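You operate a simulated robot arm through the tools that you are given. There is no shell and no other tool.

Carry out the task below with a simulated robot arm. There is one attempt and no reset: what you move stays moved.

TASK
Switch on, set heat 3, slide in the pink bag, seal, switch off.
Fine: the bag sealer; the bag slides under its bar, one seal; leave it there, the dial at 3 and the other bag as it is.

The check looks at the end state, three seconds after you hand in, the way a careful person would. Anything else that was tipped, shoved, dropped, spilled or broken makes it a failure. Lids that push on must go on centred and level and be pressed home; caps that screw on are set level and turned clockwise until they are tight.

THE ROBOT
A 6-joint arm with a four-finger gripper, fixed in place. Base frame: the origin is at the foot of the arm, x ahead of it, y to its left, z up. Readings come in m, rad, newtons and seconds.
Its first joint turns from -2.897 to 2.897 rad. Payload 3.43 kg.
Tool frame: the origin (TCP) lies between the finger pads and is the grasp point; the fingertips stand 0.03 m ahead of it; z points along the fingers, y is the line along which they close. Largest opening 0.12 m; the body of the gripper starts 0.085 m behind the TCP.
Orientation is that of the tool frame in the base frame, as a unit quaternion [x, y, z, w]. With the fingers straight down and closing along the base's y, the tool's x points along the base's -x, its y along +y and its z along -z.

THE INTERFACE
- The arm moves only by the tool arm_command. Its argument "moves" is a list of rows, each a list of 3 entries, a list of its own where there are three numbers: the finger opening in m, from 0 to 0.12, then the shift along the tool's x, y, z in m, then the turn, a rotation vector about the tool's x, y, z in rad. In form: [[gripper, [tx, ty, tz], [ax, ay, az]], ...]. A call has 1 to 20 rows; each row is the pose to reach, as a shift and turn from the pose commanded when the call began, along the tool's axes at that moment. A row lasts 0.2 s, in which the tool goes at most 0.05 m and 0.15 rad; a call with a longer step from one row to the next is refused whole, and so is a gripper value outside its range. A pose out of reach is approached as far as the arm can. The call stops where the force on the tool passes 80 N (or 10 N more than at its start, if that is more) or the arm is blocked; 0.2 s more then pass. The fingers move at their own pace and stop on an object; they squeeze with about 24 N. The grip force told is the motor's: it shows also when the fingers shut on nothing. Time passes only in rows, and 0.2 s behind the last, so rows that repeat a pose let the fingers close. The reply holds the time, the measured pose of the TCP, the force on the tool along the base axes, the opening and the grip force, in the units named above and with some noise, with the torque about the TCP (base axes, N m) and any sound that the robot's microphone picked up.
- Cameras (640 x 400 px; columns grow to the right, rows downward): "scene" is fixed at [0.402, 0.651, 1.4399]; the picture's right is [-0.99, 0.15, 0.00], its down [0.14, 0.89, -0.44] and it looks along [-0.07, -0.44, -0.90] (base axes); focal length 243 px, centre (320, 200). "wrist" rides on the gripper at [0.071, -0.017, -0.121] in the tool frame; the picture's right is [0.23, 0.97, 0.00], its down [-0.81, 0.19, -0.55] and it looks along [-0.54, 0.13, 0.83] (tool axes); focal length 275 px, centre (320, 200). There is no depth. A picture from a camera that has moved, and an enlarged one, comes with that camera's place and axes in the base frame and with its lens.
- snapshot(camera): a new picture of that camera. No time passes.
- close_up(camera, box): a new picture of the part [left, top, right, bottom] of that camera's present view, enlarged. No time passes.
- finish_job(): hands the job in; it is judged then, once.

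Places have to be worked out from the pictures, the camera data and where the tool is seen. Open the gripper and draw the arm clear of the work before you hand the job in, unless the task says otherwise.

The tools are called after ">>>" as a command line: name --argument value ..., lists and objects as JSON in quotes. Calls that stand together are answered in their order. arm_command: Moves the arm, as the interface text tells. Its arguments: {"type":"object","properties":{"moves":{"type":"array","items":{"type":"array"}}},"required":["moves"]} The other tools are called the same way: snapshot (camera) takes a picture; close_up (camera, box) takes an enlarged picture of a part of a camera's view; finish_job () hands the job in.

At the start:

```text
clock: 0.0
eef_pos: [0.2976, 0.4428, 1.1771]
tcp_rot: [-0.001, 1.0, 0.001, -0.001]
force: [-0.1, -0.2, 0.0]
wrist_torque: [0.01, -0.01, 0.0]
width: 0.12
grip_force: 0.1
```

scene: 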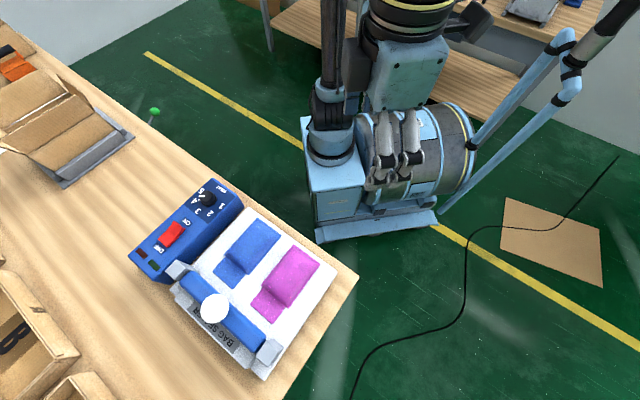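
wrist: 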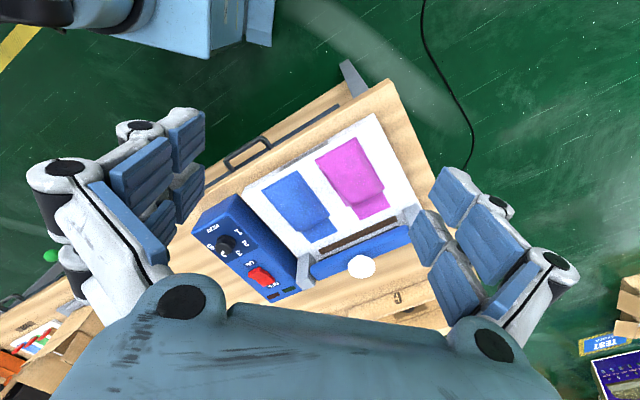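

I see a blue bag sealer with a dial, a red rocker switch, a white plate with a blue and a pink bag, and a sealing bar with a white knob. I'll take enlarged views of both cameras to locate things.

>>> close_up --camera "scene" --box '[120, 160, 360, 390]'

>>> close_up --camera "wrist" --box '[180, 100, 440, 310]'

>>> close_up --camera "scene" --box '[130, 170, 250, 290]'

```text
1.74 times, centred on (240, 275) of scene
camera zoom: at [0.402, 0.651, 1.4399], right [-0.99, 0.15, 0.0], down [0.14, 0.89, -0.44], along [-0.07, -0.44, -0.9], focal length 422 px, centre (459, 70)
```

zoom: 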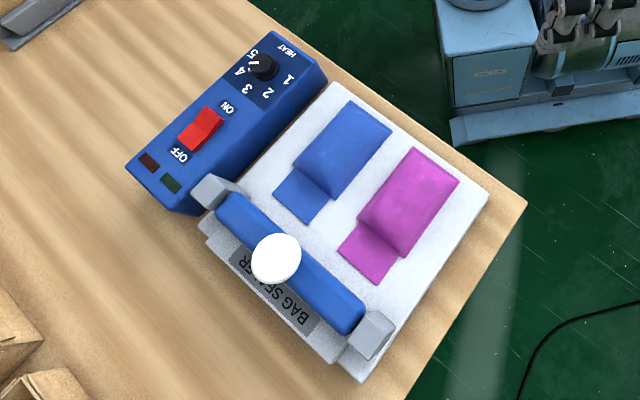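

```text
1.90 times, centred on (310, 205) of wrist
camera zoom: at [0.2242, 0.4256, 1.2975], right [-0.23, 0.97, 0.0], down [0.81, 0.19, 0.55], along [0.54, 0.13, -0.83], focal length 524 px, centre (339, 190)
```

zoom: 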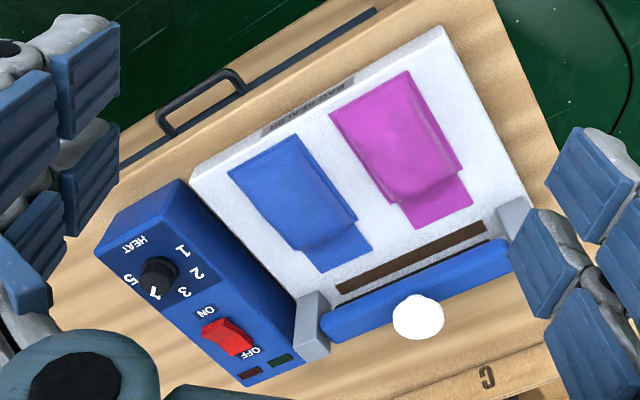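

```text
3.33 times, centred on (190, 230) of scene
camera zoom: at [0.402, 0.651, 1.4399], right [-0.99, 0.15, 0.0], down [0.14, 0.89, -0.44], along [-0.07, -0.44, -0.9], focal length 810 px, centre (753, 100)
```

zoom: 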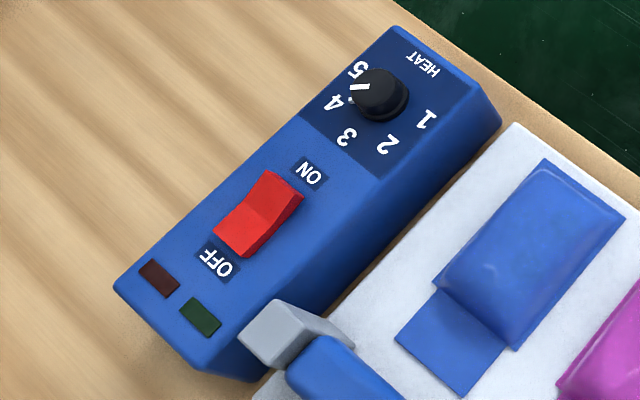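

From both views I work out the sealer is turned about 45°: the dial is near (0.645, 0.329, 0.88), the switch near (0.728, 0.414, 0.88), the bar knob near (0.605, 0.600, 0.92) and the plate top at z≈0.82. I move above the dial, turning the tool to line up with the sealer, for a closer look.

>>> arm_command --moves '[[0.12, [-0.0347, -0.0114, 0.0107], [0, 0, -0.08]], [0.12, [-0.0694, -0.0228, 0.0214], [0, 0, -0.16]], [0.12, [-0.1041, -0.0342, 0.0321], [0, 0, -0.24]], [0.12, [-0.1388, -0.0456, 0.0428], [0, 0, -0.32]], [0.12, [-0.1735, -0.057, 0.0535], [0, 0, -0.4]], [0.12, [-0.2082, -0.0684, 0.0642], [0, 0, -0.48]], [0.12, [-0.2429, -0.0798, 0.0749], [0, 0, -0.56]], [0.12, [-0.2776, -0.0912, 0.0856], [0, 0, -0.64]], [0.12, [-0.3123, -0.1026, 0.0963], [0, 0, -0.72]], [0.12, [-0.347, -0.114, 0.107], [0, 0, -0.8]], [0.12, [-0.347, -0.114, 0.107], [0, 0, -0.8]]]'

```text
clock: 2.4
eef_pos: [0.6288, 0.3304, 1.0773]
tcp_rot: [-0.391, 0.921, -0.001, 0.005]
force: [0.3, -0.2, -0.3]
wrist_torque: [0.01, 0.0, 0.05]
width: 0.12
grip_force: 0.0
```

>>> snapshot --camera "wrist"

>>> snapshot --camera "scene"

```text
taken
camera wrist: at [0.5893, 0.2669, 1.1969], right [-0.86, 0.51, -0.01], down [0.42, 0.72, 0.56], along [0.29, 0.48, -0.83], focal length 275 px, centre (320, 200)
```

wrist: 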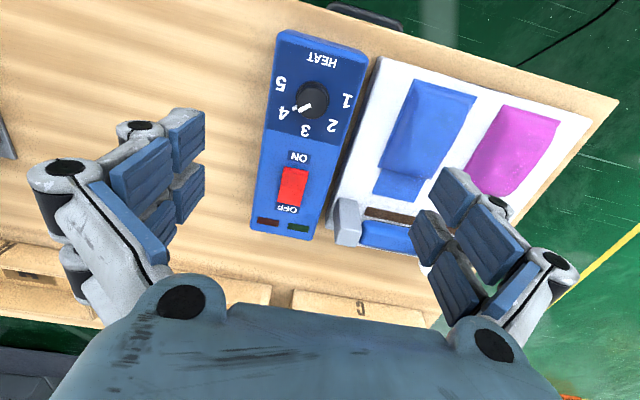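

```text
taken
```

scene: 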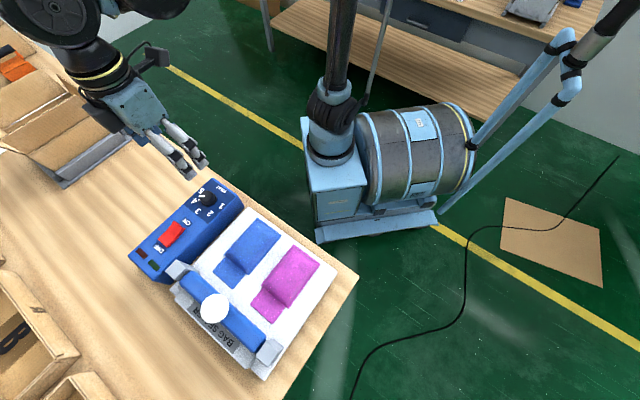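

The wrist camera now sees the panel directly. I'll enlarge the dial/switch region to read the pointer and the rocker's state.

>>> close_up --camera "wrist" --box '[240, 20, 400, 120]'

>>> close_up --camera "wrist" --box '[240, 130, 400, 240]'

>>> close_up --camera "scene" --box '[160, 230, 300, 380]'

```text
4.00 times, centred on (320, 70) of wrist
camera zoom: at [0.5893, 0.2669, 1.1969], right [-0.86, 0.51, -0.01], down [0.42, 0.72, 0.56], along [0.29, 0.48, -0.83], focal length 1101 px, centre (320, 720)
```

zoom: 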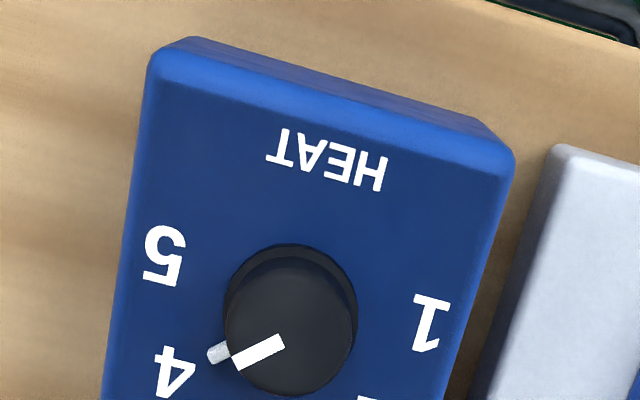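

```text
3.64 times, centred on (320, 185) of wrist
camera zoom: at [0.5893, 0.2669, 1.1969], right [-0.86, 0.51, -0.01], down [0.42, 0.72, 0.56], along [0.29, 0.48, -0.83], focal length 1001 px, centre (320, 254)
```

zoom: 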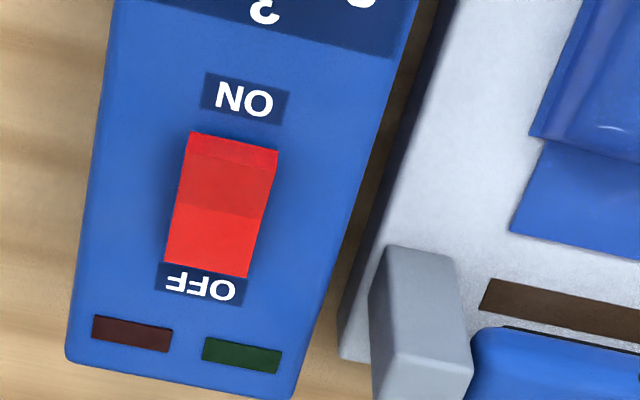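

```text
2.67 times, centred on (230, 305) of scene
camera zoom: at [0.402, 0.651, 1.4399], right [-0.99, 0.15, 0.0], down [0.14, 0.89, -0.44], along [-0.07, -0.44, -0.9], focal length 648 px, centre (560, -80)
```

zoom: 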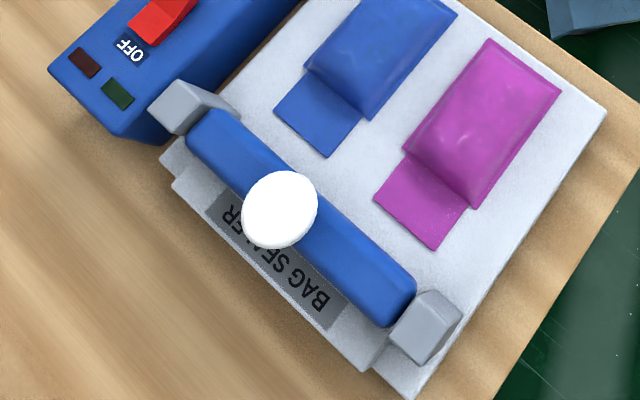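

The pointer is at 4 and the rocker's ON end looks raised (state OFF), with both lamps dark. I close the fingers in place and let the arm settle so I can compare commanded and measured pose before pressing.

>>> arm_command --moves '[[0.0, [0, 0, 0], [0, 0, 0]], [0.0, [0, 0, 0], [0, 0, 0]], [0.0, [0, 0, 0], [0, 0, 0]]]'

```text
clock: 3.2
eef_pos: [0.6289, 0.3309, 1.0763]
tcp_rot: [-0.39, 0.921, -0.001, 0.005]
force: [0.0, 0.1, 0.5]
wrist_torque: [-0.03, -0.02, -0.01]
width: 0.0
grip_force: 24.1
```

There is a steady offset of about 1.5 cm between the commanded and measured pose, so I'll steer by the measured readings. Next I move to above the rocker's ON half, about 7 cm above it.

>>> arm_command --moves '[[0.0, [-0.0221, -0.0022, 0.0252], [0, 0, 0]], [0.0, [-0.0443, -0.0043, 0.0504], [0, 0, 0]], [0.0, [-0.0664, -0.0065, 0.0756], [0, 0, 0]], [0.0, [-0.0886, -0.0086, 0.1008], [0, 0, 0]], [0.0, [-0.1107, -0.0108, 0.116], [0, 0, 0]], [0.0, [-0.1107, -0.0108, 0.116], [0, 0, 0]]]'

>>> snapshot --camera "wrist"

>>> close_up --camera "scene" --box '[120, 150, 280, 290]'

```text
clock: 4.6
eef_pos: [0.7153, 0.4039, 0.9646]
tcp_rot: [-0.39, 0.921, 0.0, 0.005]
force: [-0.4, -0.4, -0.4]
wrist_torque: [0.0, 0.0, 0.03]
width: 0.0
grip_force: 23.9
```

```text
taken
camera wrist: at [0.675, 0.3411, 1.0835], right [-0.86, 0.51, -0.01], down [0.42, 0.71, 0.56], along [0.29, 0.48, -0.83], focal length 275 px, centre (320, 200)
```

wrist: 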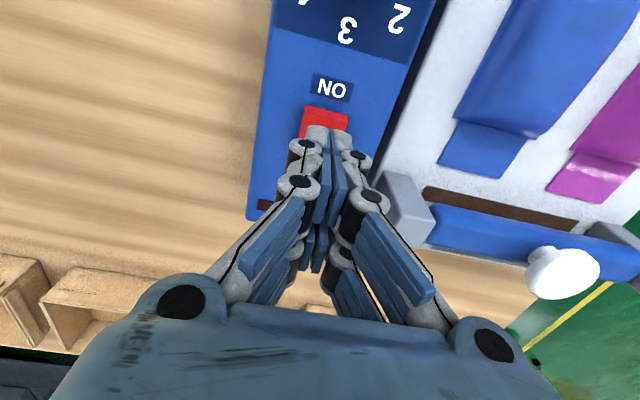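

```text
2.86 times, centred on (200, 220) of scene
camera zoom: at [0.402, 0.651, 1.4399], right [-0.99, 0.15, 0.0], down [0.14, 0.89, -0.44], along [-0.07, -0.44, -0.9], focal length 694 px, centre (663, 143)
```

zoom: 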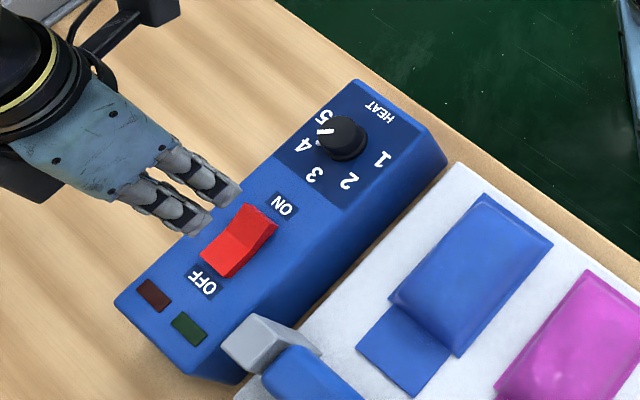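

The fingertips sit about 1.8 cm in from the rocker's ON end, in line with it. I lower slowly toward the ON half, watching the force and sound.

>>> arm_command --moves '[[0.0, [0.001, 0, 0.02], [0, 0, 0]], [0.0, [0.002, 0, 0.04], [0, 0, 0]], [0.0, [0.002, 0, 0.045], [0, 0, 0]], [0.0, [0.002, 0, 0.048], [0, 0, 0]], [0.0, [0.002, 0, 0.051], [0, 0, 0]], [0.0, [0.002, 0, 0.054], [0, 0, 0]], [0.0, [0.002, 0, 0.057], [0, 0, 0]]]'

```text
clock: 5.9
eef_pos: [0.7058, 0.4022, 0.9202]
tcp_rot: [-0.391, 0.921, -0.003, 0.011]
force: [1.4, 0.9, -1.2]
wrist_torque: [-0.04, 0.16, -0.06]
width: 0.0
grip_force: 32.9
stopped in row 6: the force on the tool passed its limit at 92 N (the readings are from after the stop); the commanded pose is now the measured one
```

The move was stopped by contact at 92 N with the tip around z≈0.89. I check what happened before doing anything more.

>>> close_up --camera "scene" --box '[120, 150, 280, 290]'

>>> snapshot --camera "wrist"

```text
2.86 times, centred on (200, 220) of scene
camera zoom: at [0.402, 0.651, 1.4399], right [-0.99, 0.15, 0.0], down [0.14, 0.89, -0.44], along [-0.07, -0.44, -0.9], focal length 694 px, centre (663, 143)
```

zoom: 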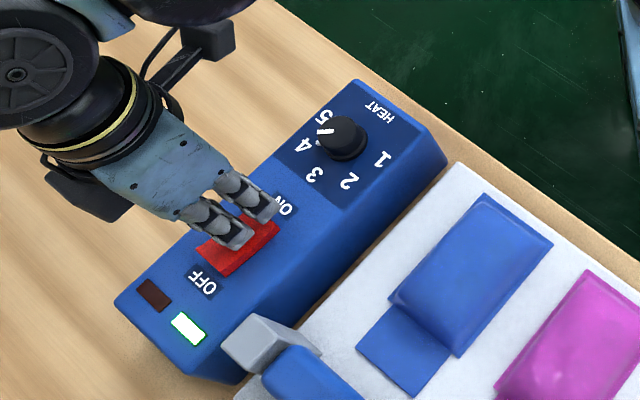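

```text
taken
camera wrist: at [0.6643, 0.3393, 1.04], right [-0.86, 0.51, -0.02], down [0.41, 0.71, 0.57], along [0.3, 0.48, -0.82], focal length 275 px, centre (320, 200)
```

wrist: 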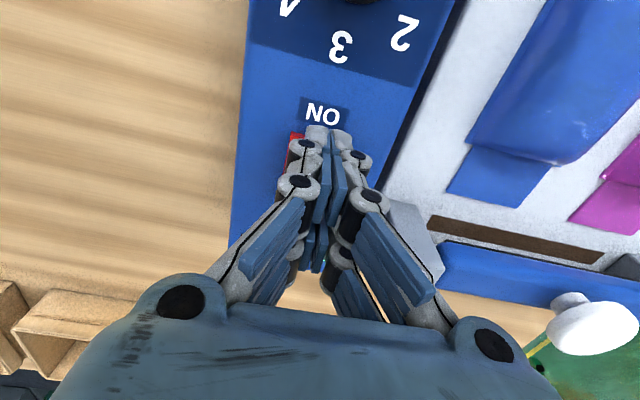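

The green lamp is lit, so the sealer is on and the ON end is down. I now lift off, correct the slight tool tilt, open the fingers and move over the dial (≈(0.643, 0.333)).

>>> arm_command --moves '[[0.0, [0, 0, -0.03], [0, 0, 0]], [0.0, [0, 0, -0.06], [-0.007, 0.009, 0]], [0.08, [0.02, -0.001, -0.08], [-0.0141, 0.0179, 0]], [0.08, [0.05, -0.002, -0.08], [-0.0141, 0.0179, 0]], [0.08, [0.08, -0.0025, -0.08], [-0.0141, 0.0179, 0]], [0.08, [0.0934, -0.0029, -0.08], [-0.0141, 0.0179, 0]], [0.08, [0.0934, -0.0029, -0.08], [-0.0141, 0.0179, 0]]]'

>>> snapshot --camera "wrist"

>>> close_up --camera "wrist" --box '[240, 50, 400, 150]'

>>> close_up --camera "scene" --box '[120, 150, 280, 290]'

```text
clock: 7.5
eef_pos: [0.6416, 0.3343, 0.9988]
tcp_rot: [-0.39, 0.921, 0.0, 0.0]
force: [0.0, -0.5, 0.0]
wrist_torque: [0.02, 0.0, 0.02]
width: 0.08
grip_force: 0.0
```

```text
taken
camera wrist: at [0.6024, 0.2707, 1.1189], right [-0.86, 0.51, 0.0], down [0.43, 0.72, 0.55], along [0.28, 0.48, -0.83], focal length 275 px, centre (320, 200)
```

wrist: 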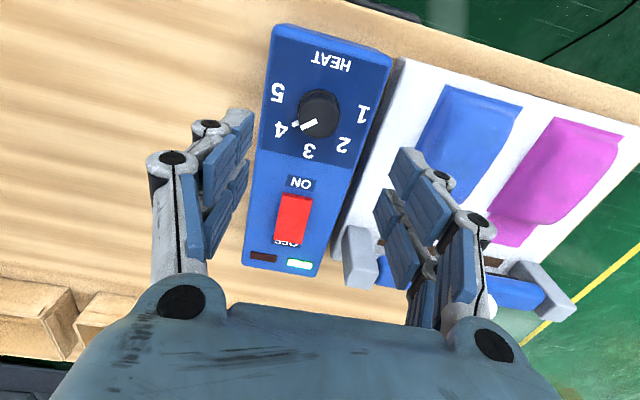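

```text
4.00 times, centred on (320, 100) of wrist
camera zoom: at [0.6024, 0.2707, 1.1189], right [-0.86, 0.51, 0.0], down [0.43, 0.72, 0.55], along [0.28, 0.48, -0.83], focal length 1101 px, centre (320, 600)
```

zoom: 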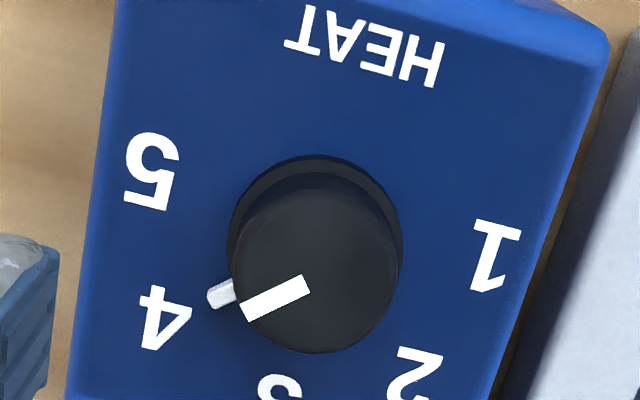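

```text
2.86 times, centred on (200, 220) of scene
camera zoom: at [0.402, 0.651, 1.4399], right [-0.99, 0.15, 0.0], down [0.14, 0.89, -0.44], along [-0.07, -0.44, -0.9], focal length 694 px, centre (663, 143)
```

zoom: 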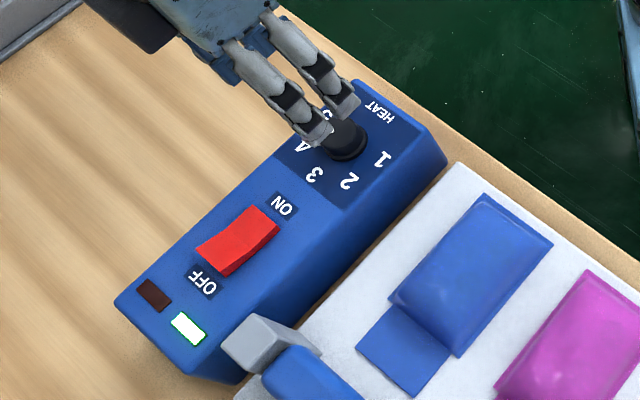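

The power lamp stays green, the tool is now level and the dial (about 3.7 cm wide) is almost exactly under the TCP, with its pointer at 4 and about 51° between numbers. I lower the open fingers around it.

>>> arm_command --moves '[[0.07, [0, 0, 0.03], [0, 0, 0]], [0.07, [0, 0, 0.06], [0, 0, 0]], [0.07, [0, 0, 0.078], [0, 0, 0]], [0.07, [0, 0, 0.088], [0, 0, 0]], [0.07, [0, 0, 0.093], [0, 0, 0]], [0.07, [0, 0, 0.093], [0, 0, 0]]]'

>>> snapshot --camera "wrist"

>>> close_up --camera "scene" --box '[140, 130, 260, 240]'

```text
clock: 8.9
eef_pos: [0.6414, 0.3338, 0.9074]
tcp_rot: [-0.39, 0.921, 0.001, 0.001]
force: [-0.2, 0.5, 0.0]
wrist_torque: [-0.03, -0.07, -0.02]
width: 0.0698
grip_force: 0.1
```

```text
taken
camera wrist: at [0.6022, 0.27, 1.027], right [-0.86, 0.51, 0.0], down [0.43, 0.72, 0.55], along [0.28, 0.48, -0.83], focal length 275 px, centre (320, 200)
```

wrist: 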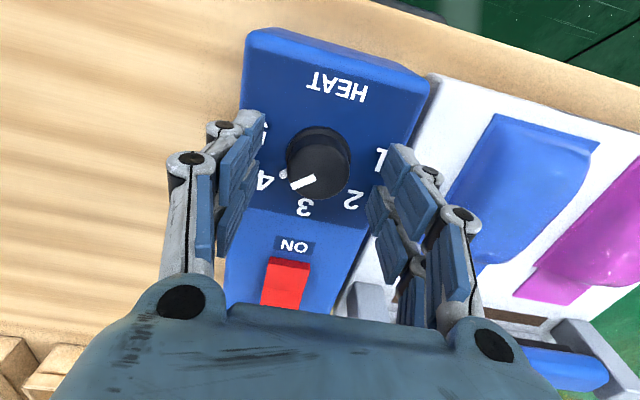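

```text
3.64 times, centred on (200, 185) of scene
camera zoom: at [0.402, 0.651, 1.4399], right [-0.99, 0.15, 0.0], down [0.14, 0.89, -0.44], along [-0.07, -0.44, -0.9], focal length 883 px, centre (756, 254)
```

zoom: 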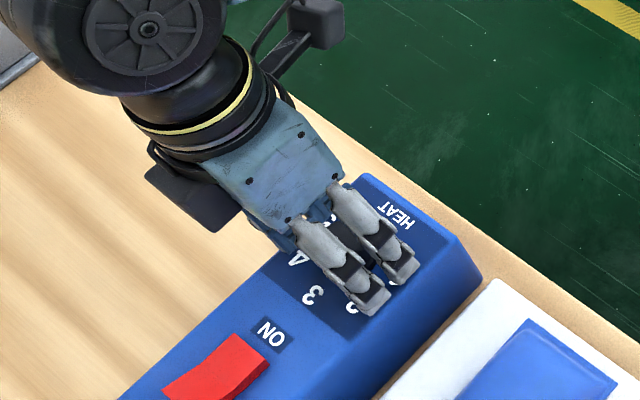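

The knob top is at about z≈0.887 and the tips at 0.877, so I lower another 4 mm and close on the knob.

>>> arm_command --moves '[[0.07, [0, 0, 0.002], [0, 0, 0]], [0.07, [0, 0, 0.004], [0, 0, 0]], [0.0, [0, 0, 0.004], [0, 0, 0]], [0.0, [0, 0, 0.004], [0, 0, 0]], [0.0, [0, 0, 0.004], [0, 0, 0]]]'

>>> snapshot --camera "wrist"

```text
clock: 10.0
eef_pos: [0.6371, 0.3284, 0.9102]
tcp_rot: [-0.387, 0.922, -0.006, 0.009]
force: [72.0, -42.4, -12.6]
wrist_torque: [-1.08, -1.79, -0.15]
width: 0.0354
grip_force: 45.2
stopped in row 5: the force on the tool passed its limit at 83 N (the readings are from after the stop); the commanded pose is now the measured one
```

```text
taken
camera wrist: at [0.596, 0.2661, 1.0304], right [-0.86, 0.52, -0.02], down [0.42, 0.72, 0.56], along [0.3, 0.47, -0.83], focal length 275 px, centre (320, 200)
```

wrist: 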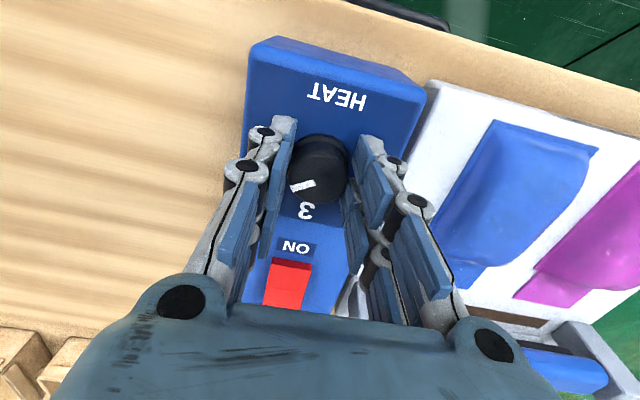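

Closing produced a large sideways force, meaning the knob is a few millimetres off-centre between the fingers. I open again, level the tool, and go back to re-centre.

>>> arm_command --moves '[[0.05, [0, 0, 0], [0, 0, 0]], [0.06, [-0.003, 0, 0], [-0.009, 0.006, 0]], [0.06, [-0.006, 0, 0], [-0.0181, 0.0118, 0]], [0.06, [-0.006, 0, 0], [-0.0181, 0.0118, 0]]]'

>>> snapshot --camera "wrist"

>>> close_up --camera "wrist" --box '[230, 110, 410, 220]'

```text
clock: 11.0
eef_pos: [0.6361, 0.3359, 0.9093]
tcp_rot: [-0.39, 0.921, 0.002, -0.003]
force: [-0.9, 0.5, 0.1]
wrist_torque: [0.0, -0.03, -0.03]
width: 0.0597
grip_force: 0.0
```

```text
taken
camera wrist: at [0.5981, 0.2728, 1.0313], right [-0.86, 0.51, 0.01], down [0.43, 0.71, 0.55], along [0.28, 0.48, -0.83], focal length 275 px, centre (320, 200)
```

wrist: 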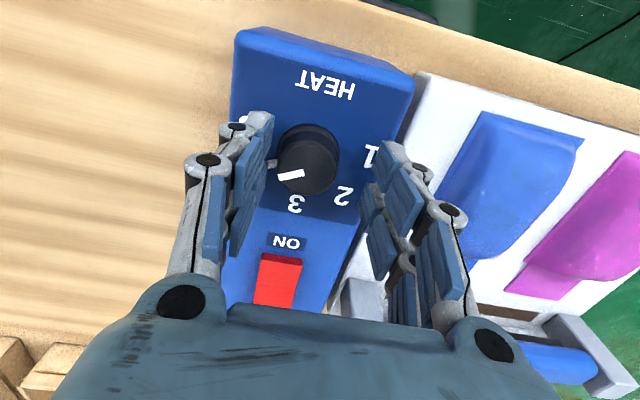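

```text
3.56 times, centred on (320, 165) of wrist
camera zoom: at [0.5981, 0.2728, 1.0313], right [-0.86, 0.51, 0.01], down [0.43, 0.71, 0.55], along [0.28, 0.48, -0.83], focal length 979 px, centre (320, 324)
```

zoom: 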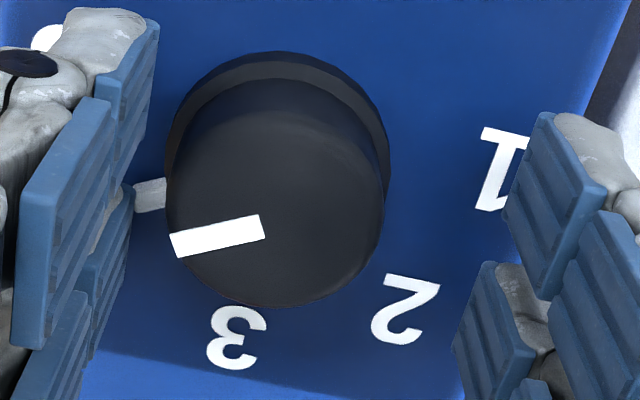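

The tool is level and the knob is centred about 7 mm toward the left finger, so I shift by that amount and re-measure before closing gently.

>>> arm_command --moves '[[0.06, [0, -0.004, 0], [0, 0, 0]], [0.06, [0, -0.0074, 0], [0, 0, 0]], [0.06, [0, -0.0074, 0], [0, 0, 0]]]'

>>> close_up --camera "wrist" --box '[230, 110, 410, 220]'

```text
clock: 11.8
eef_pos: [0.6423, 0.3306, 0.9114]
tcp_rot: [-0.39, 0.921, 0.003, -0.002]
force: [-0.6, 0.8, -0.3]
wrist_torque: [0.02, -0.02, 0.0]
width: 0.0602
grip_force: 0.1
```

```text
3.56 times, centred on (320, 165) of wrist
camera zoom: at [0.6035, 0.2678, 1.0313], right [-0.86, 0.51, 0.01], down [0.43, 0.71, 0.55], along [0.28, 0.48, -0.83], focal length 979 px, centre (320, 324)
```

zoom: 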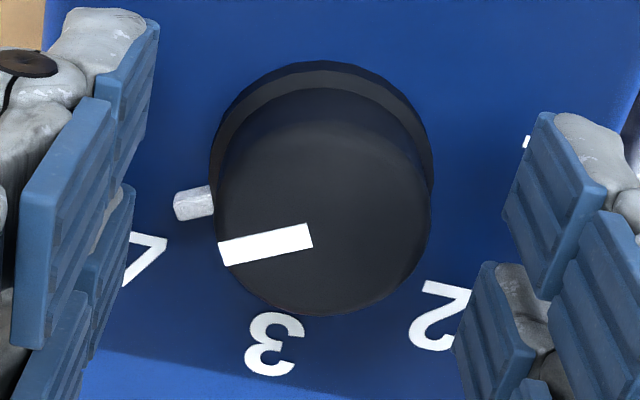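

The knob has a small pointer stub sticking out at about −59°, right where the left finger would close — that explains the force. I lift, turn the tool by about +1.03 rad so the fingers close across the pointer, and re-measure.

>>> arm_command --moves '[[0.06, [0, 0, -0.02], [0, 0, 0]], [0.07, [0, 0, -0.04], [0, 0, 0]], [0.07, [0, 0, -0.04], [0, 0, 0.14]], [0.07, [0, 0, -0.04], [0, 0, 0.28]], [0.07, [0, 0, -0.04], [0, 0, 0.42]], [0.07, [0, 0, -0.04], [0, 0, 0.56]], [0.07, [0, 0, -0.04], [0, 0, 0.7]], [0.07, [0, 0, -0.04], [0, 0, 0.84]], [0.07, [0, 0, -0.04], [0, 0, 0.95]], [0.07, [0, 0, -0.04], [0, 0, 1.03]], [0.07, [0, 0, -0.04], [0, 0, 1.03]]]'

>>> snapshot --camera "wrist"

>>> close_up --camera "wrist" --box '[230, 80, 410, 190]'

```text
clock: 14.2
eef_pos: [0.6416, 0.3309, 0.9517]
tcp_rot: [0.115, 0.993, 0.003, -0.004]
force: [0.0, 0.6, 0.6]
wrist_torque: [0.0, 0.02, 0.06]
width: 0.0699
grip_force: 0.1
```

```text
taken
camera wrist: at [0.5674, 0.3303, 1.0725], right [0.0, 1.0, 0.0], down [0.84, 0.0, 0.55], along [0.55, 0.0, -0.84], focal length 275 px, centre (320, 200)
```

wrist: 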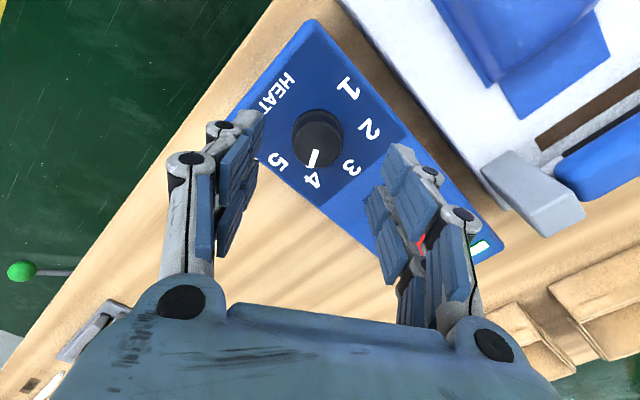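

```text
3.56 times, centred on (320, 135) of wrist
camera zoom: at [0.5674, 0.3303, 1.0725], right [0.0, 1.0, 0.0], down [0.84, 0.0, 0.55], along [0.55, 0.0, -0.84], focal length 979 px, centre (320, 431)
```

zoom: 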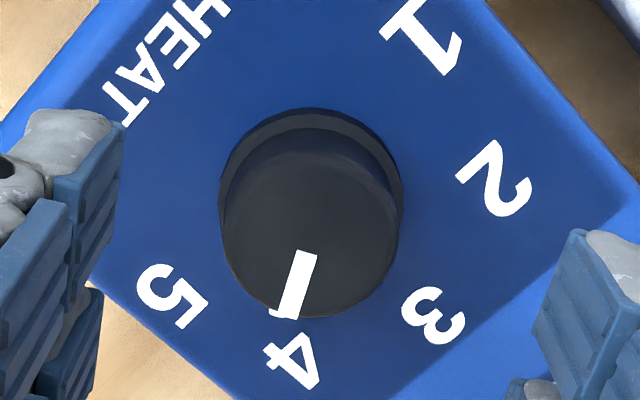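

Now the pointer lies across the closing line: pointer at about −16.5°, numbers spaced 50° with "3" at about +45°. The knob centre is 2.5 mm to the tool's −y, so I shift by that, lower around it and bring the fingers near.

>>> arm_command --moves '[[0.06, [0, -0.0025, 0.015], [0, 0, 0]], [0.06, [0, -0.0025, 0.03], [0, 0, 0]], [0.06, [0, -0.0025, 0.04], [0, 0, 0]], [0.05, [0, -0.0025, 0.046], [0, 0, 0]], [0.045, [0, -0.0025, 0.047], [0, 0, 0]], [0.045, [0, -0.0025, 0.047], [0, 0, 0]]]'

>>> close_up --camera "wrist" --box '[230, 100, 410, 210]'

```text
clock: 15.6
eef_pos: [0.6404, 0.3293, 0.9044]
tcp_rot: [0.115, 0.993, 0.002, -0.003]
force: [-2.8, -2.8, 21.2]
wrist_torque: [-0.59, -0.06, -0.15]
width: 0.0467
grip_force: 0.6
```

```text
3.56 times, centred on (320, 155) of wrist
camera zoom: at [0.567, 0.3281, 1.0253], right [0.0, 1.0, 0.0], down [0.84, 0.0, 0.55], along [0.55, 0.01, -0.84], focal length 979 px, centre (320, 360)
```

zoom: 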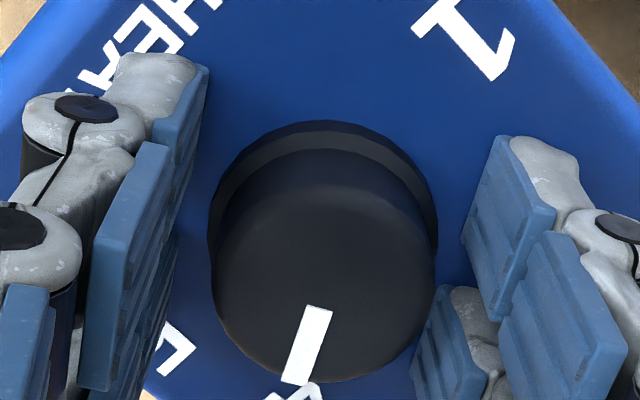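

The left fingertip is touching the panel (21 N upward), so the tips are low enough. I raise 4 mm, nudge 1 mm to centre, and close gradually onto the knob.

>>> arm_command --moves '[[0.05, [0.0015, -0.001, -0.004], [0, 0, 0]], [0.044, [0.0015, -0.001, -0.004], [0, 0, 0]], [0.041, [0.0015, -0.001, -0.004], [0, 0, 0]], [0.039, [0.0015, -0.001, -0.004], [0, 0, 0]]]'

>>> close_up --camera "wrist" --box '[230, 100, 410, 210]'

```text
clock: 16.6
eef_pos: [0.6417, 0.3298, 0.9087]
tcp_rot: [0.114, 0.993, 0.003, -0.004]
force: [-0.2, 0.1, -0.4]
wrist_torque: [-0.02, -0.03, 0.03]
width: 0.0387
grip_force: 0.1
```

```text
3.56 times, centred on (320, 155) of wrist
camera zoom: at [0.5667, 0.3276, 1.0285], right [0.0, 1.0, 0.0], down [0.84, 0.0, 0.55], along [0.55, 0.01, -0.84], focal length 979 px, centre (320, 360)
```

zoom: 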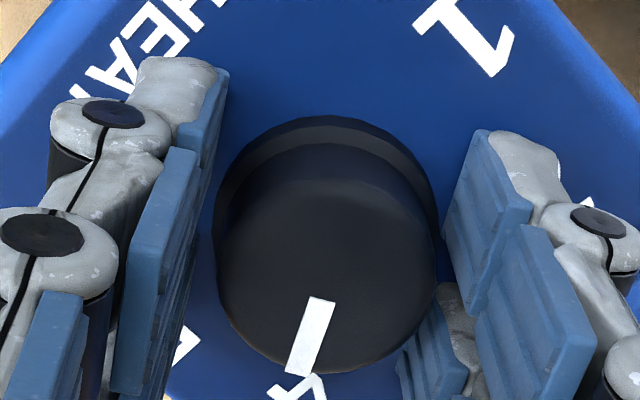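

No contact force with the opening at 38.7 mm, so the knob is well centred. I close onto it.

>>> arm_command --moves '[[0.037, [0, 0, 0], [0, 0, 0]], [0.035, [0, 0, 0], [0, 0, 0]], [0.033, [0, 0, 0], [0, 0, 0]]]'

>>> close_up --camera "wrist" --box '[230, 100, 410, 210]'

```text
clock: 17.4
eef_pos: [0.6413, 0.3289, 0.9069]
tcp_rot: [0.114, 0.993, 0.002, -0.003]
force: [1.3, 5.9, 0.4]
wrist_torque: [0.19, 0.05, 0.01]
width: 0.037
grip_force: 3.5
```

```text
3.56 times, centred on (320, 155) of wrist
camera zoom: at [0.5667, 0.3279, 1.0285], right [0.0, 1.0, 0.0], down [0.84, 0.0, 0.55], along [0.55, 0.01, -0.84], focal length 979 px, centre (320, 360)
```

zoom: 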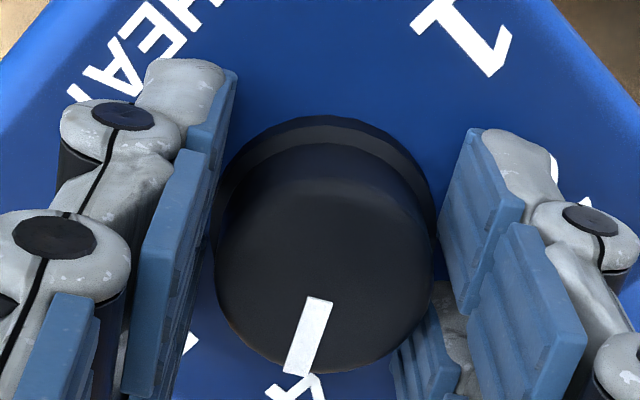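

The grip is gentle and centred (6 N sideways only). I tighten a little more and begin turning counter-clockwise (toward 3) by 0.4 rad to test.

>>> arm_command --moves '[[0.03, [0, 0.0005, 0], [0, 0, 0]], [0.028, [0, 0.0005, 0], [0, 0, 0]], [0.028, [0, 0.0005, 0], [0, 0, -0.08]], [0.028, [0, 0.0005, 0], [0, 0, -0.16]], [0.028, [0, 0.0005, 0], [0, 0, -0.24]], [0.028, [0, 0.0005, 0], [0, 0, -0.32]], [0.028, [0, 0.0005, 0], [0, 0, -0.4]], [0.028, [0, 0.0005, 0], [0, 0, -0.4]]]'

>>> snapshot --camera "wrist"

>>> close_up --camera "wrist" --box '[230, 100, 410, 210]'

```text
clock: 19.2
eef_pos: [0.6409, 0.3292, 0.9066]
tcp_rot: [-0.085, 0.996, 0.002, -0.003]
force: [17.8, 7.8, 9.2]
wrist_torque: [0.05, -0.32, 0.01]
width: 0.0355
grip_force: 45.2
```

```text
taken
camera wrist: at [0.572, 0.2999, 1.0283], right [-0.39, 0.92, 0.01], down [0.77, 0.32, 0.55], along [0.5, 0.22, -0.84], focal length 275 px, centre (320, 200)
```

wrist: 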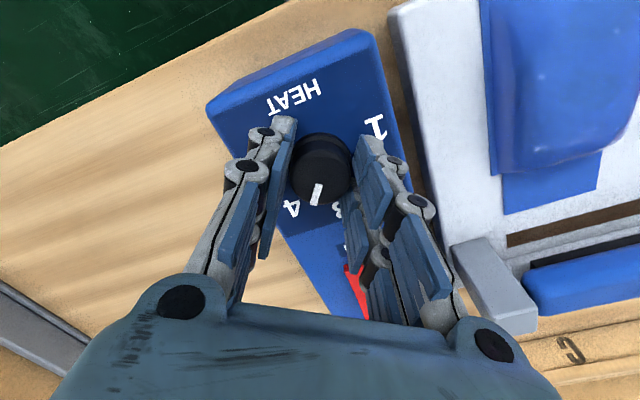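

```text
3.56 times, centred on (320, 155) of wrist
camera zoom: at [0.572, 0.2999, 1.0283], right [-0.39, 0.92, 0.01], down [0.77, 0.32, 0.55], along [0.5, 0.22, -0.84], focal length 979 px, centre (320, 360)
```

zoom: 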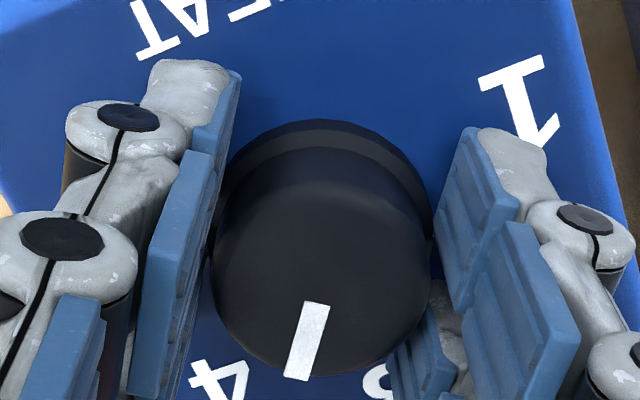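

The dial turns with the gripper: the pointer has moved about 23°. I continue by another ~38.5° (0.67 rad) toward the 3.

>>> arm_command --moves '[[0.028, [0, 0, 0], [0, 0, -0.08]], [0.028, [0, 0, 0], [0, 0, -0.16]], [0.028, [0, 0, 0], [0, 0, -0.24]], [0.028, [0, 0, 0], [0, 0, -0.32]], [0.028, [0, 0, 0], [0, 0, -0.4]], [0.028, [0, 0, 0], [0, 0, -0.48]], [0.028, [0, 0, 0], [0, 0, -0.56]], [0.028, [0, 0, 0], [0, 0, -0.64]], [0.028, [0, 0, 0], [0, 0, -0.67]], [0.028, [0, 0, 0], [0, 0, -0.67]]]'

>>> snapshot --camera "wrist"

>>> close_up --camera "wrist" --box '[230, 100, 410, 210]'

>>> close_up --camera "scene" --box '[140, 150, 260, 250]'

```text
clock: 21.4
eef_pos: [0.6389, 0.3282, 0.9084]
tcp_rot: [-0.408, 0.913, 0.004, -0.001]
force: [37.7, 30.2, 15.4]
wrist_torque: [0.61, -0.77, 0.02]
width: 0.0352
grip_force: 45.0
```

```text
taken
camera wrist: at [0.6041, 0.2637, 1.0279], right [-0.88, 0.48, 0.01], down [0.4, 0.73, 0.56], along [0.26, 0.49, -0.83], focal length 275 px, centre (320, 200)
```

wrist: 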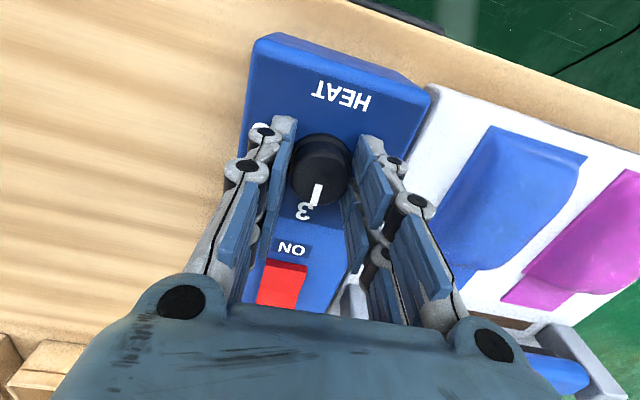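

```text
3.56 times, centred on (320, 155) of wrist
camera zoom: at [0.6041, 0.2637, 1.0279], right [-0.88, 0.48, 0.01], down [0.4, 0.73, 0.56], along [0.26, 0.49, -0.83], focal length 979 px, centre (320, 360)
```

zoom: 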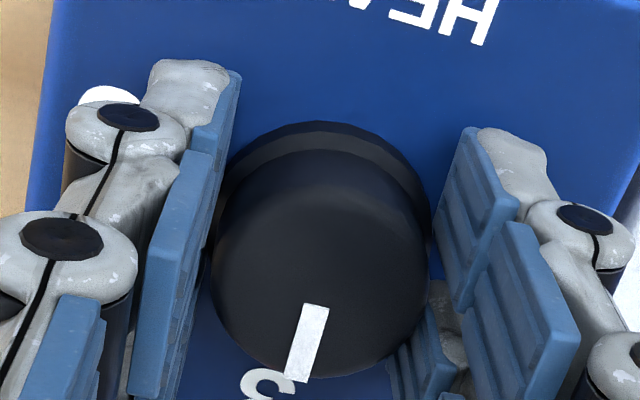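

```text
4.00 times, centred on (200, 200) of scene
camera zoom: at [0.402, 0.651, 1.4399], right [-0.99, 0.15, 0.0], down [0.14, 0.89, -0.44], along [-0.07, -0.44, -0.9], focal length 972 px, centre (800, 200)
```

zoom: 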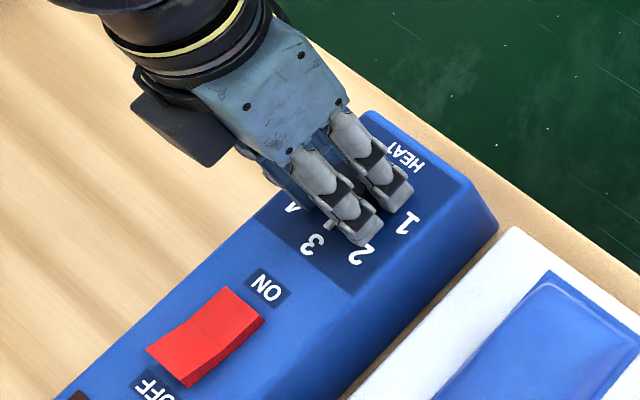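

The pointer now appears at or slightly past the 3. I open the fingers and rise to get a clean, unobstructed look at it.

>>> arm_command --moves '[[0.05, [0, 0, 0], [0, 0, 0]], [0.07, [0, 0, 0], [0, 0, 0]], [0.07, [0, 0, -0.02], [0, 0, 0]], [0.08, [0, 0, -0.05], [0, 0, 0]], [0.08, [0, 0, -0.08], [0, 0, 0]], [0.08, [0, 0, -0.1], [0, 0, 0]], [0.08, [0, 0, -0.1], [0, 0, 0]]]'

>>> snapshot --camera "wrist"

>>> close_up --camera "wrist" --box '[240, 50, 400, 150]'

>>> close_up --camera "scene" --box '[120, 150, 280, 290]'

```text
clock: 23.0
eef_pos: [0.6397, 0.3277, 1.0085]
tcp_rot: [-0.408, 0.913, 0.003, -0.002]
force: [0.7, 0.1, 0.6]
wrist_torque: [0.01, -0.01, -0.05]
width: 0.0802
grip_force: 0.2
```

```text
taken
camera wrist: at [0.6043, 0.2626, 1.1286], right [-0.88, 0.48, 0.01], down [0.4, 0.73, 0.55], along [0.26, 0.49, -0.83], focal length 275 px, centre (320, 200)
```

wrist: 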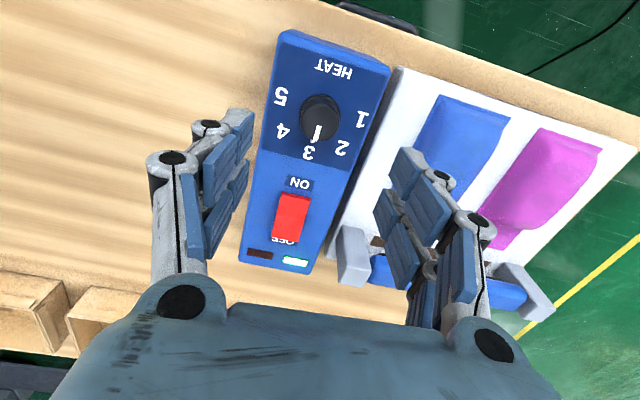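

```text
4.00 times, centred on (320, 100) of wrist
camera zoom: at [0.6043, 0.2626, 1.1286], right [-0.88, 0.48, 0.01], down [0.4, 0.73, 0.55], along [0.26, 0.49, -0.83], focal length 1101 px, centre (320, 600)
```

zoom: 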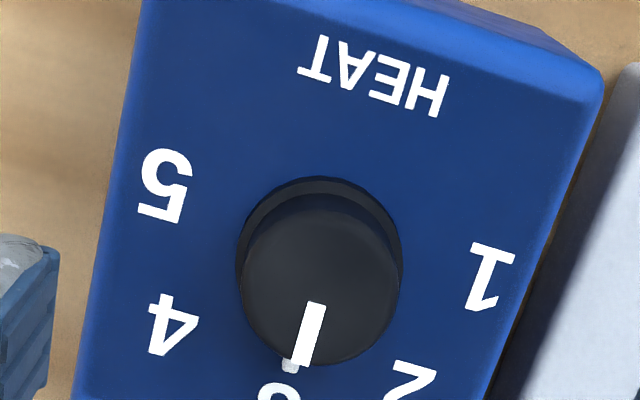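

```text
2.86 times, centred on (200, 220) of scene
camera zoom: at [0.402, 0.651, 1.4399], right [-0.99, 0.15, 0.0], down [0.14, 0.89, -0.44], along [-0.07, -0.44, -0.9], focal length 694 px, centre (663, 143)
```

zoom: 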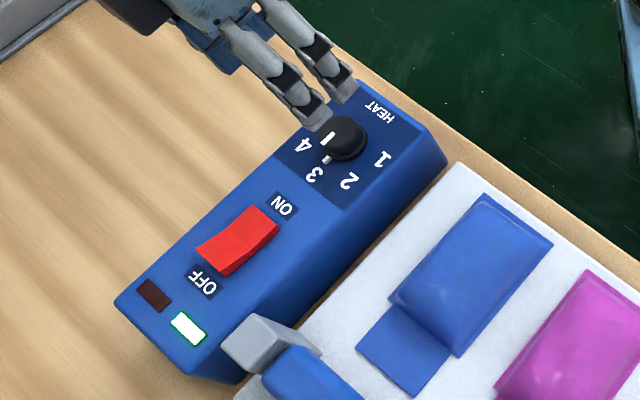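

The sealer has not shifted and the pointer line looks parallel to the panel's long axis, right at the 3. I check it with a tighter enlargement including the digit.

>>> close_up --camera "wrist" --box '[270, 75, 370, 175]'

>>> close_up --camera "scene" --box '[180, 180, 230, 230]'

```text
4.00 times, centred on (320, 125) of wrist
camera zoom: at [0.6043, 0.2626, 1.1286], right [-0.88, 0.48, 0.01], down [0.4, 0.73, 0.55], along [0.26, 0.49, -0.83], focal length 1101 px, centre (320, 500)
```

zoom: 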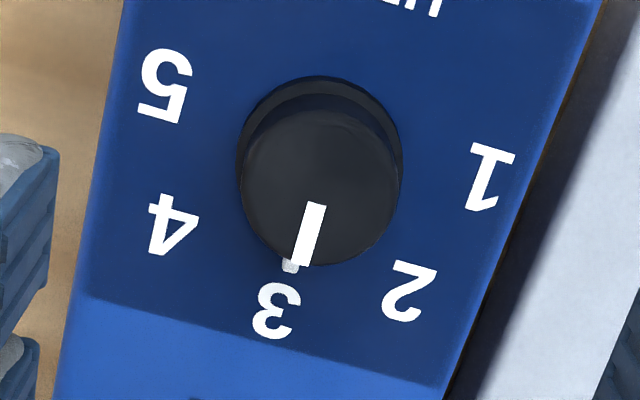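

```text
8.00 times, centred on (205, 205) of scene
camera zoom: at [0.402, 0.651, 1.4399], right [-0.99, 0.15, 0.0], down [0.14, 0.89, -0.44], along [-0.07, -0.44, -0.9], focal length 1943 px, centre (1240, 160)
```

zoom: 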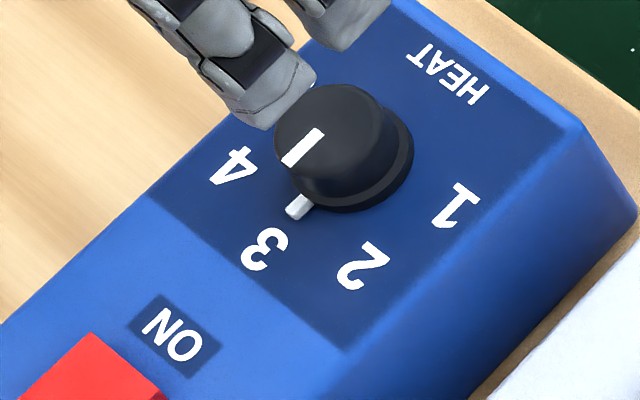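

The stub and line both point at the 3 to within about 1°, and the digits confirm it. Now I move high over the pink bag, realigning to the sealer's axis, for a close look at the bag and bar.

>>> arm_command --moves '[[0.08, [0, 0.01, -0.03], [0, 0, 0]], [0.06, [-0.01, 0.05, -0.05], [0.007, -0.001, 0.02]], [0.06, [-0.025, 0.095, -0.05], [0.007, -0.001, 0.047]], [0.06, [-0.04, 0.14, -0.05], [0.007, -0.001, 0.047]], [0.06, [-0.055, 0.18, -0.05], [0.007, -0.001, 0.047]], [0.06, [-0.07, 0.22, -0.05], [0.007, -0.001, 0.047]], [0.06, [-0.09, 0.26, -0.05], [0.007, -0.001, 0.047]], [0.06, [-0.09, 0.26, -0.05], [0.007, -0.001, 0.047]]]'

>>> snapshot --camera "wrist"

>>> snapshot --camera "scene"

```text
clock: 24.8
eef_pos: [0.5073, 0.5659, 1.0609]
tcp_rot: [-0.387, 0.922, 0.0, 0.0]
force: [0.4, -0.4, -0.2]
wrist_torque: [-0.02, -0.01, 0.02]
width: 0.0597
grip_force: 0.1
```

```text
taken
camera wrist: at [0.4675, 0.5037, 1.1812], right [-0.86, 0.52, 0.0], down [0.43, 0.71, 0.55], along [0.29, 0.47, -0.83], focal length 275 px, centre (320, 200)
```

wrist: 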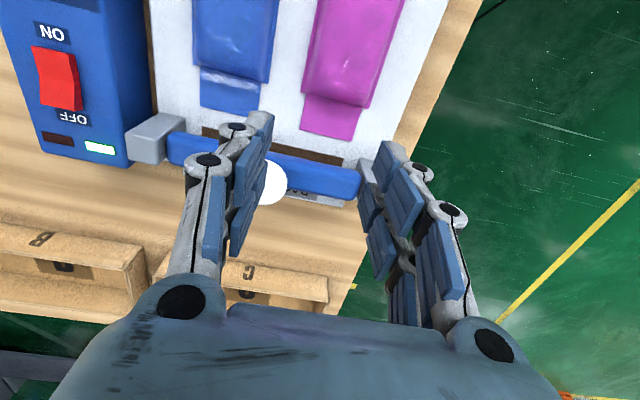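

```text
taken
```

scene: 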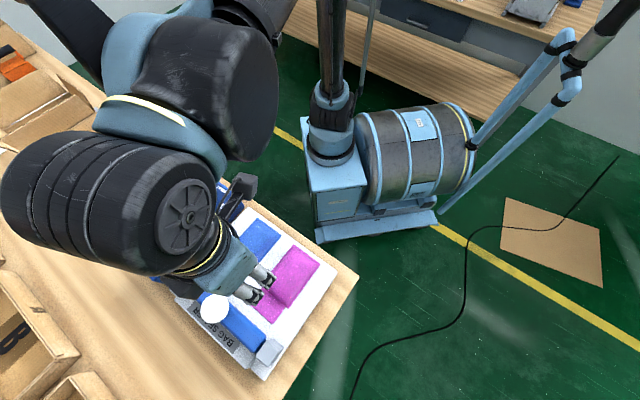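

The dial still reads 3 and power lamp green. Here the flap end is at about p≈0.815 m along the slide axis and the seal strip at ≈0.855–0.86. I back off toward the robot to see the whole pink bag, strip and bar.

>>> arm_command --moves '[[0.05, [0.045, 0.005, 0.01], [0, 0, 0]], [0.05, [0.09, 0.01, 0.02], [0, 0, 0]], [0.05, [0.135, 0.015, 0.03], [0, 0, 0]], [0.05, [0.135, 0.015, 0.03], [0, 0, 0]]]'

>>> snapshot --camera "wrist"

>>> close_up --camera "wrist" --box '[190, 80, 430, 230]'

>>> close_up --camera "scene" --box '[160, 210, 360, 390]'

```text
clock: 25.8
eef_pos: [0.4025, 0.4793, 1.0303]
tcp_rot: [-0.386, 0.922, 0.0, 0.0]
force: [0.7, 0.8, -0.3]
wrist_torque: [-0.04, 0.02, -0.03]
width: 0.0499
grip_force: 0.0
```

```text
taken
camera wrist: at [0.3635, 0.4168, 1.1508], right [-0.86, 0.52, 0.0], down [0.43, 0.71, 0.55], along [0.29, 0.47, -0.83], focal length 275 px, centre (320, 200)
```

wrist: 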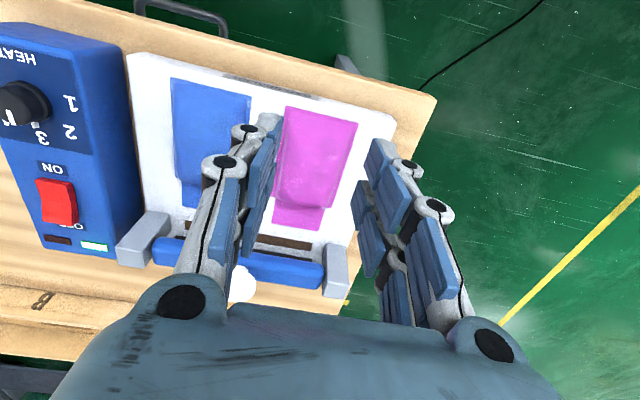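

```text
2.67 times, centred on (310, 155) of wrist
camera zoom: at [0.3635, 0.4168, 1.1508], right [-0.86, 0.52, 0.0], down [0.43, 0.71, 0.55], along [0.29, 0.47, -0.83], focal length 734 px, centre (347, 320)
```

zoom: 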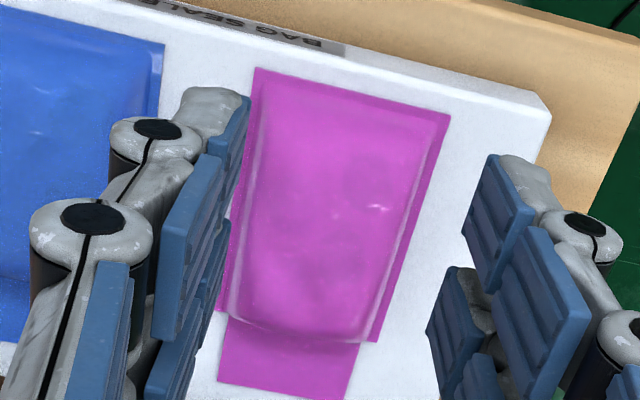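

```text
2.22 times, centred on (260, 300) of scene
camera zoom: at [0.402, 0.651, 1.4399], right [-0.99, 0.15, 0.0], down [0.14, 0.89, -0.44], along [-0.07, -0.44, -0.9], focal length 540 px, centre (453, -22)
```

zoom: 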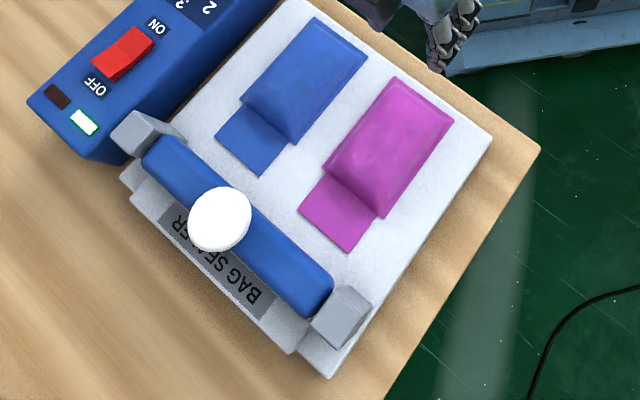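

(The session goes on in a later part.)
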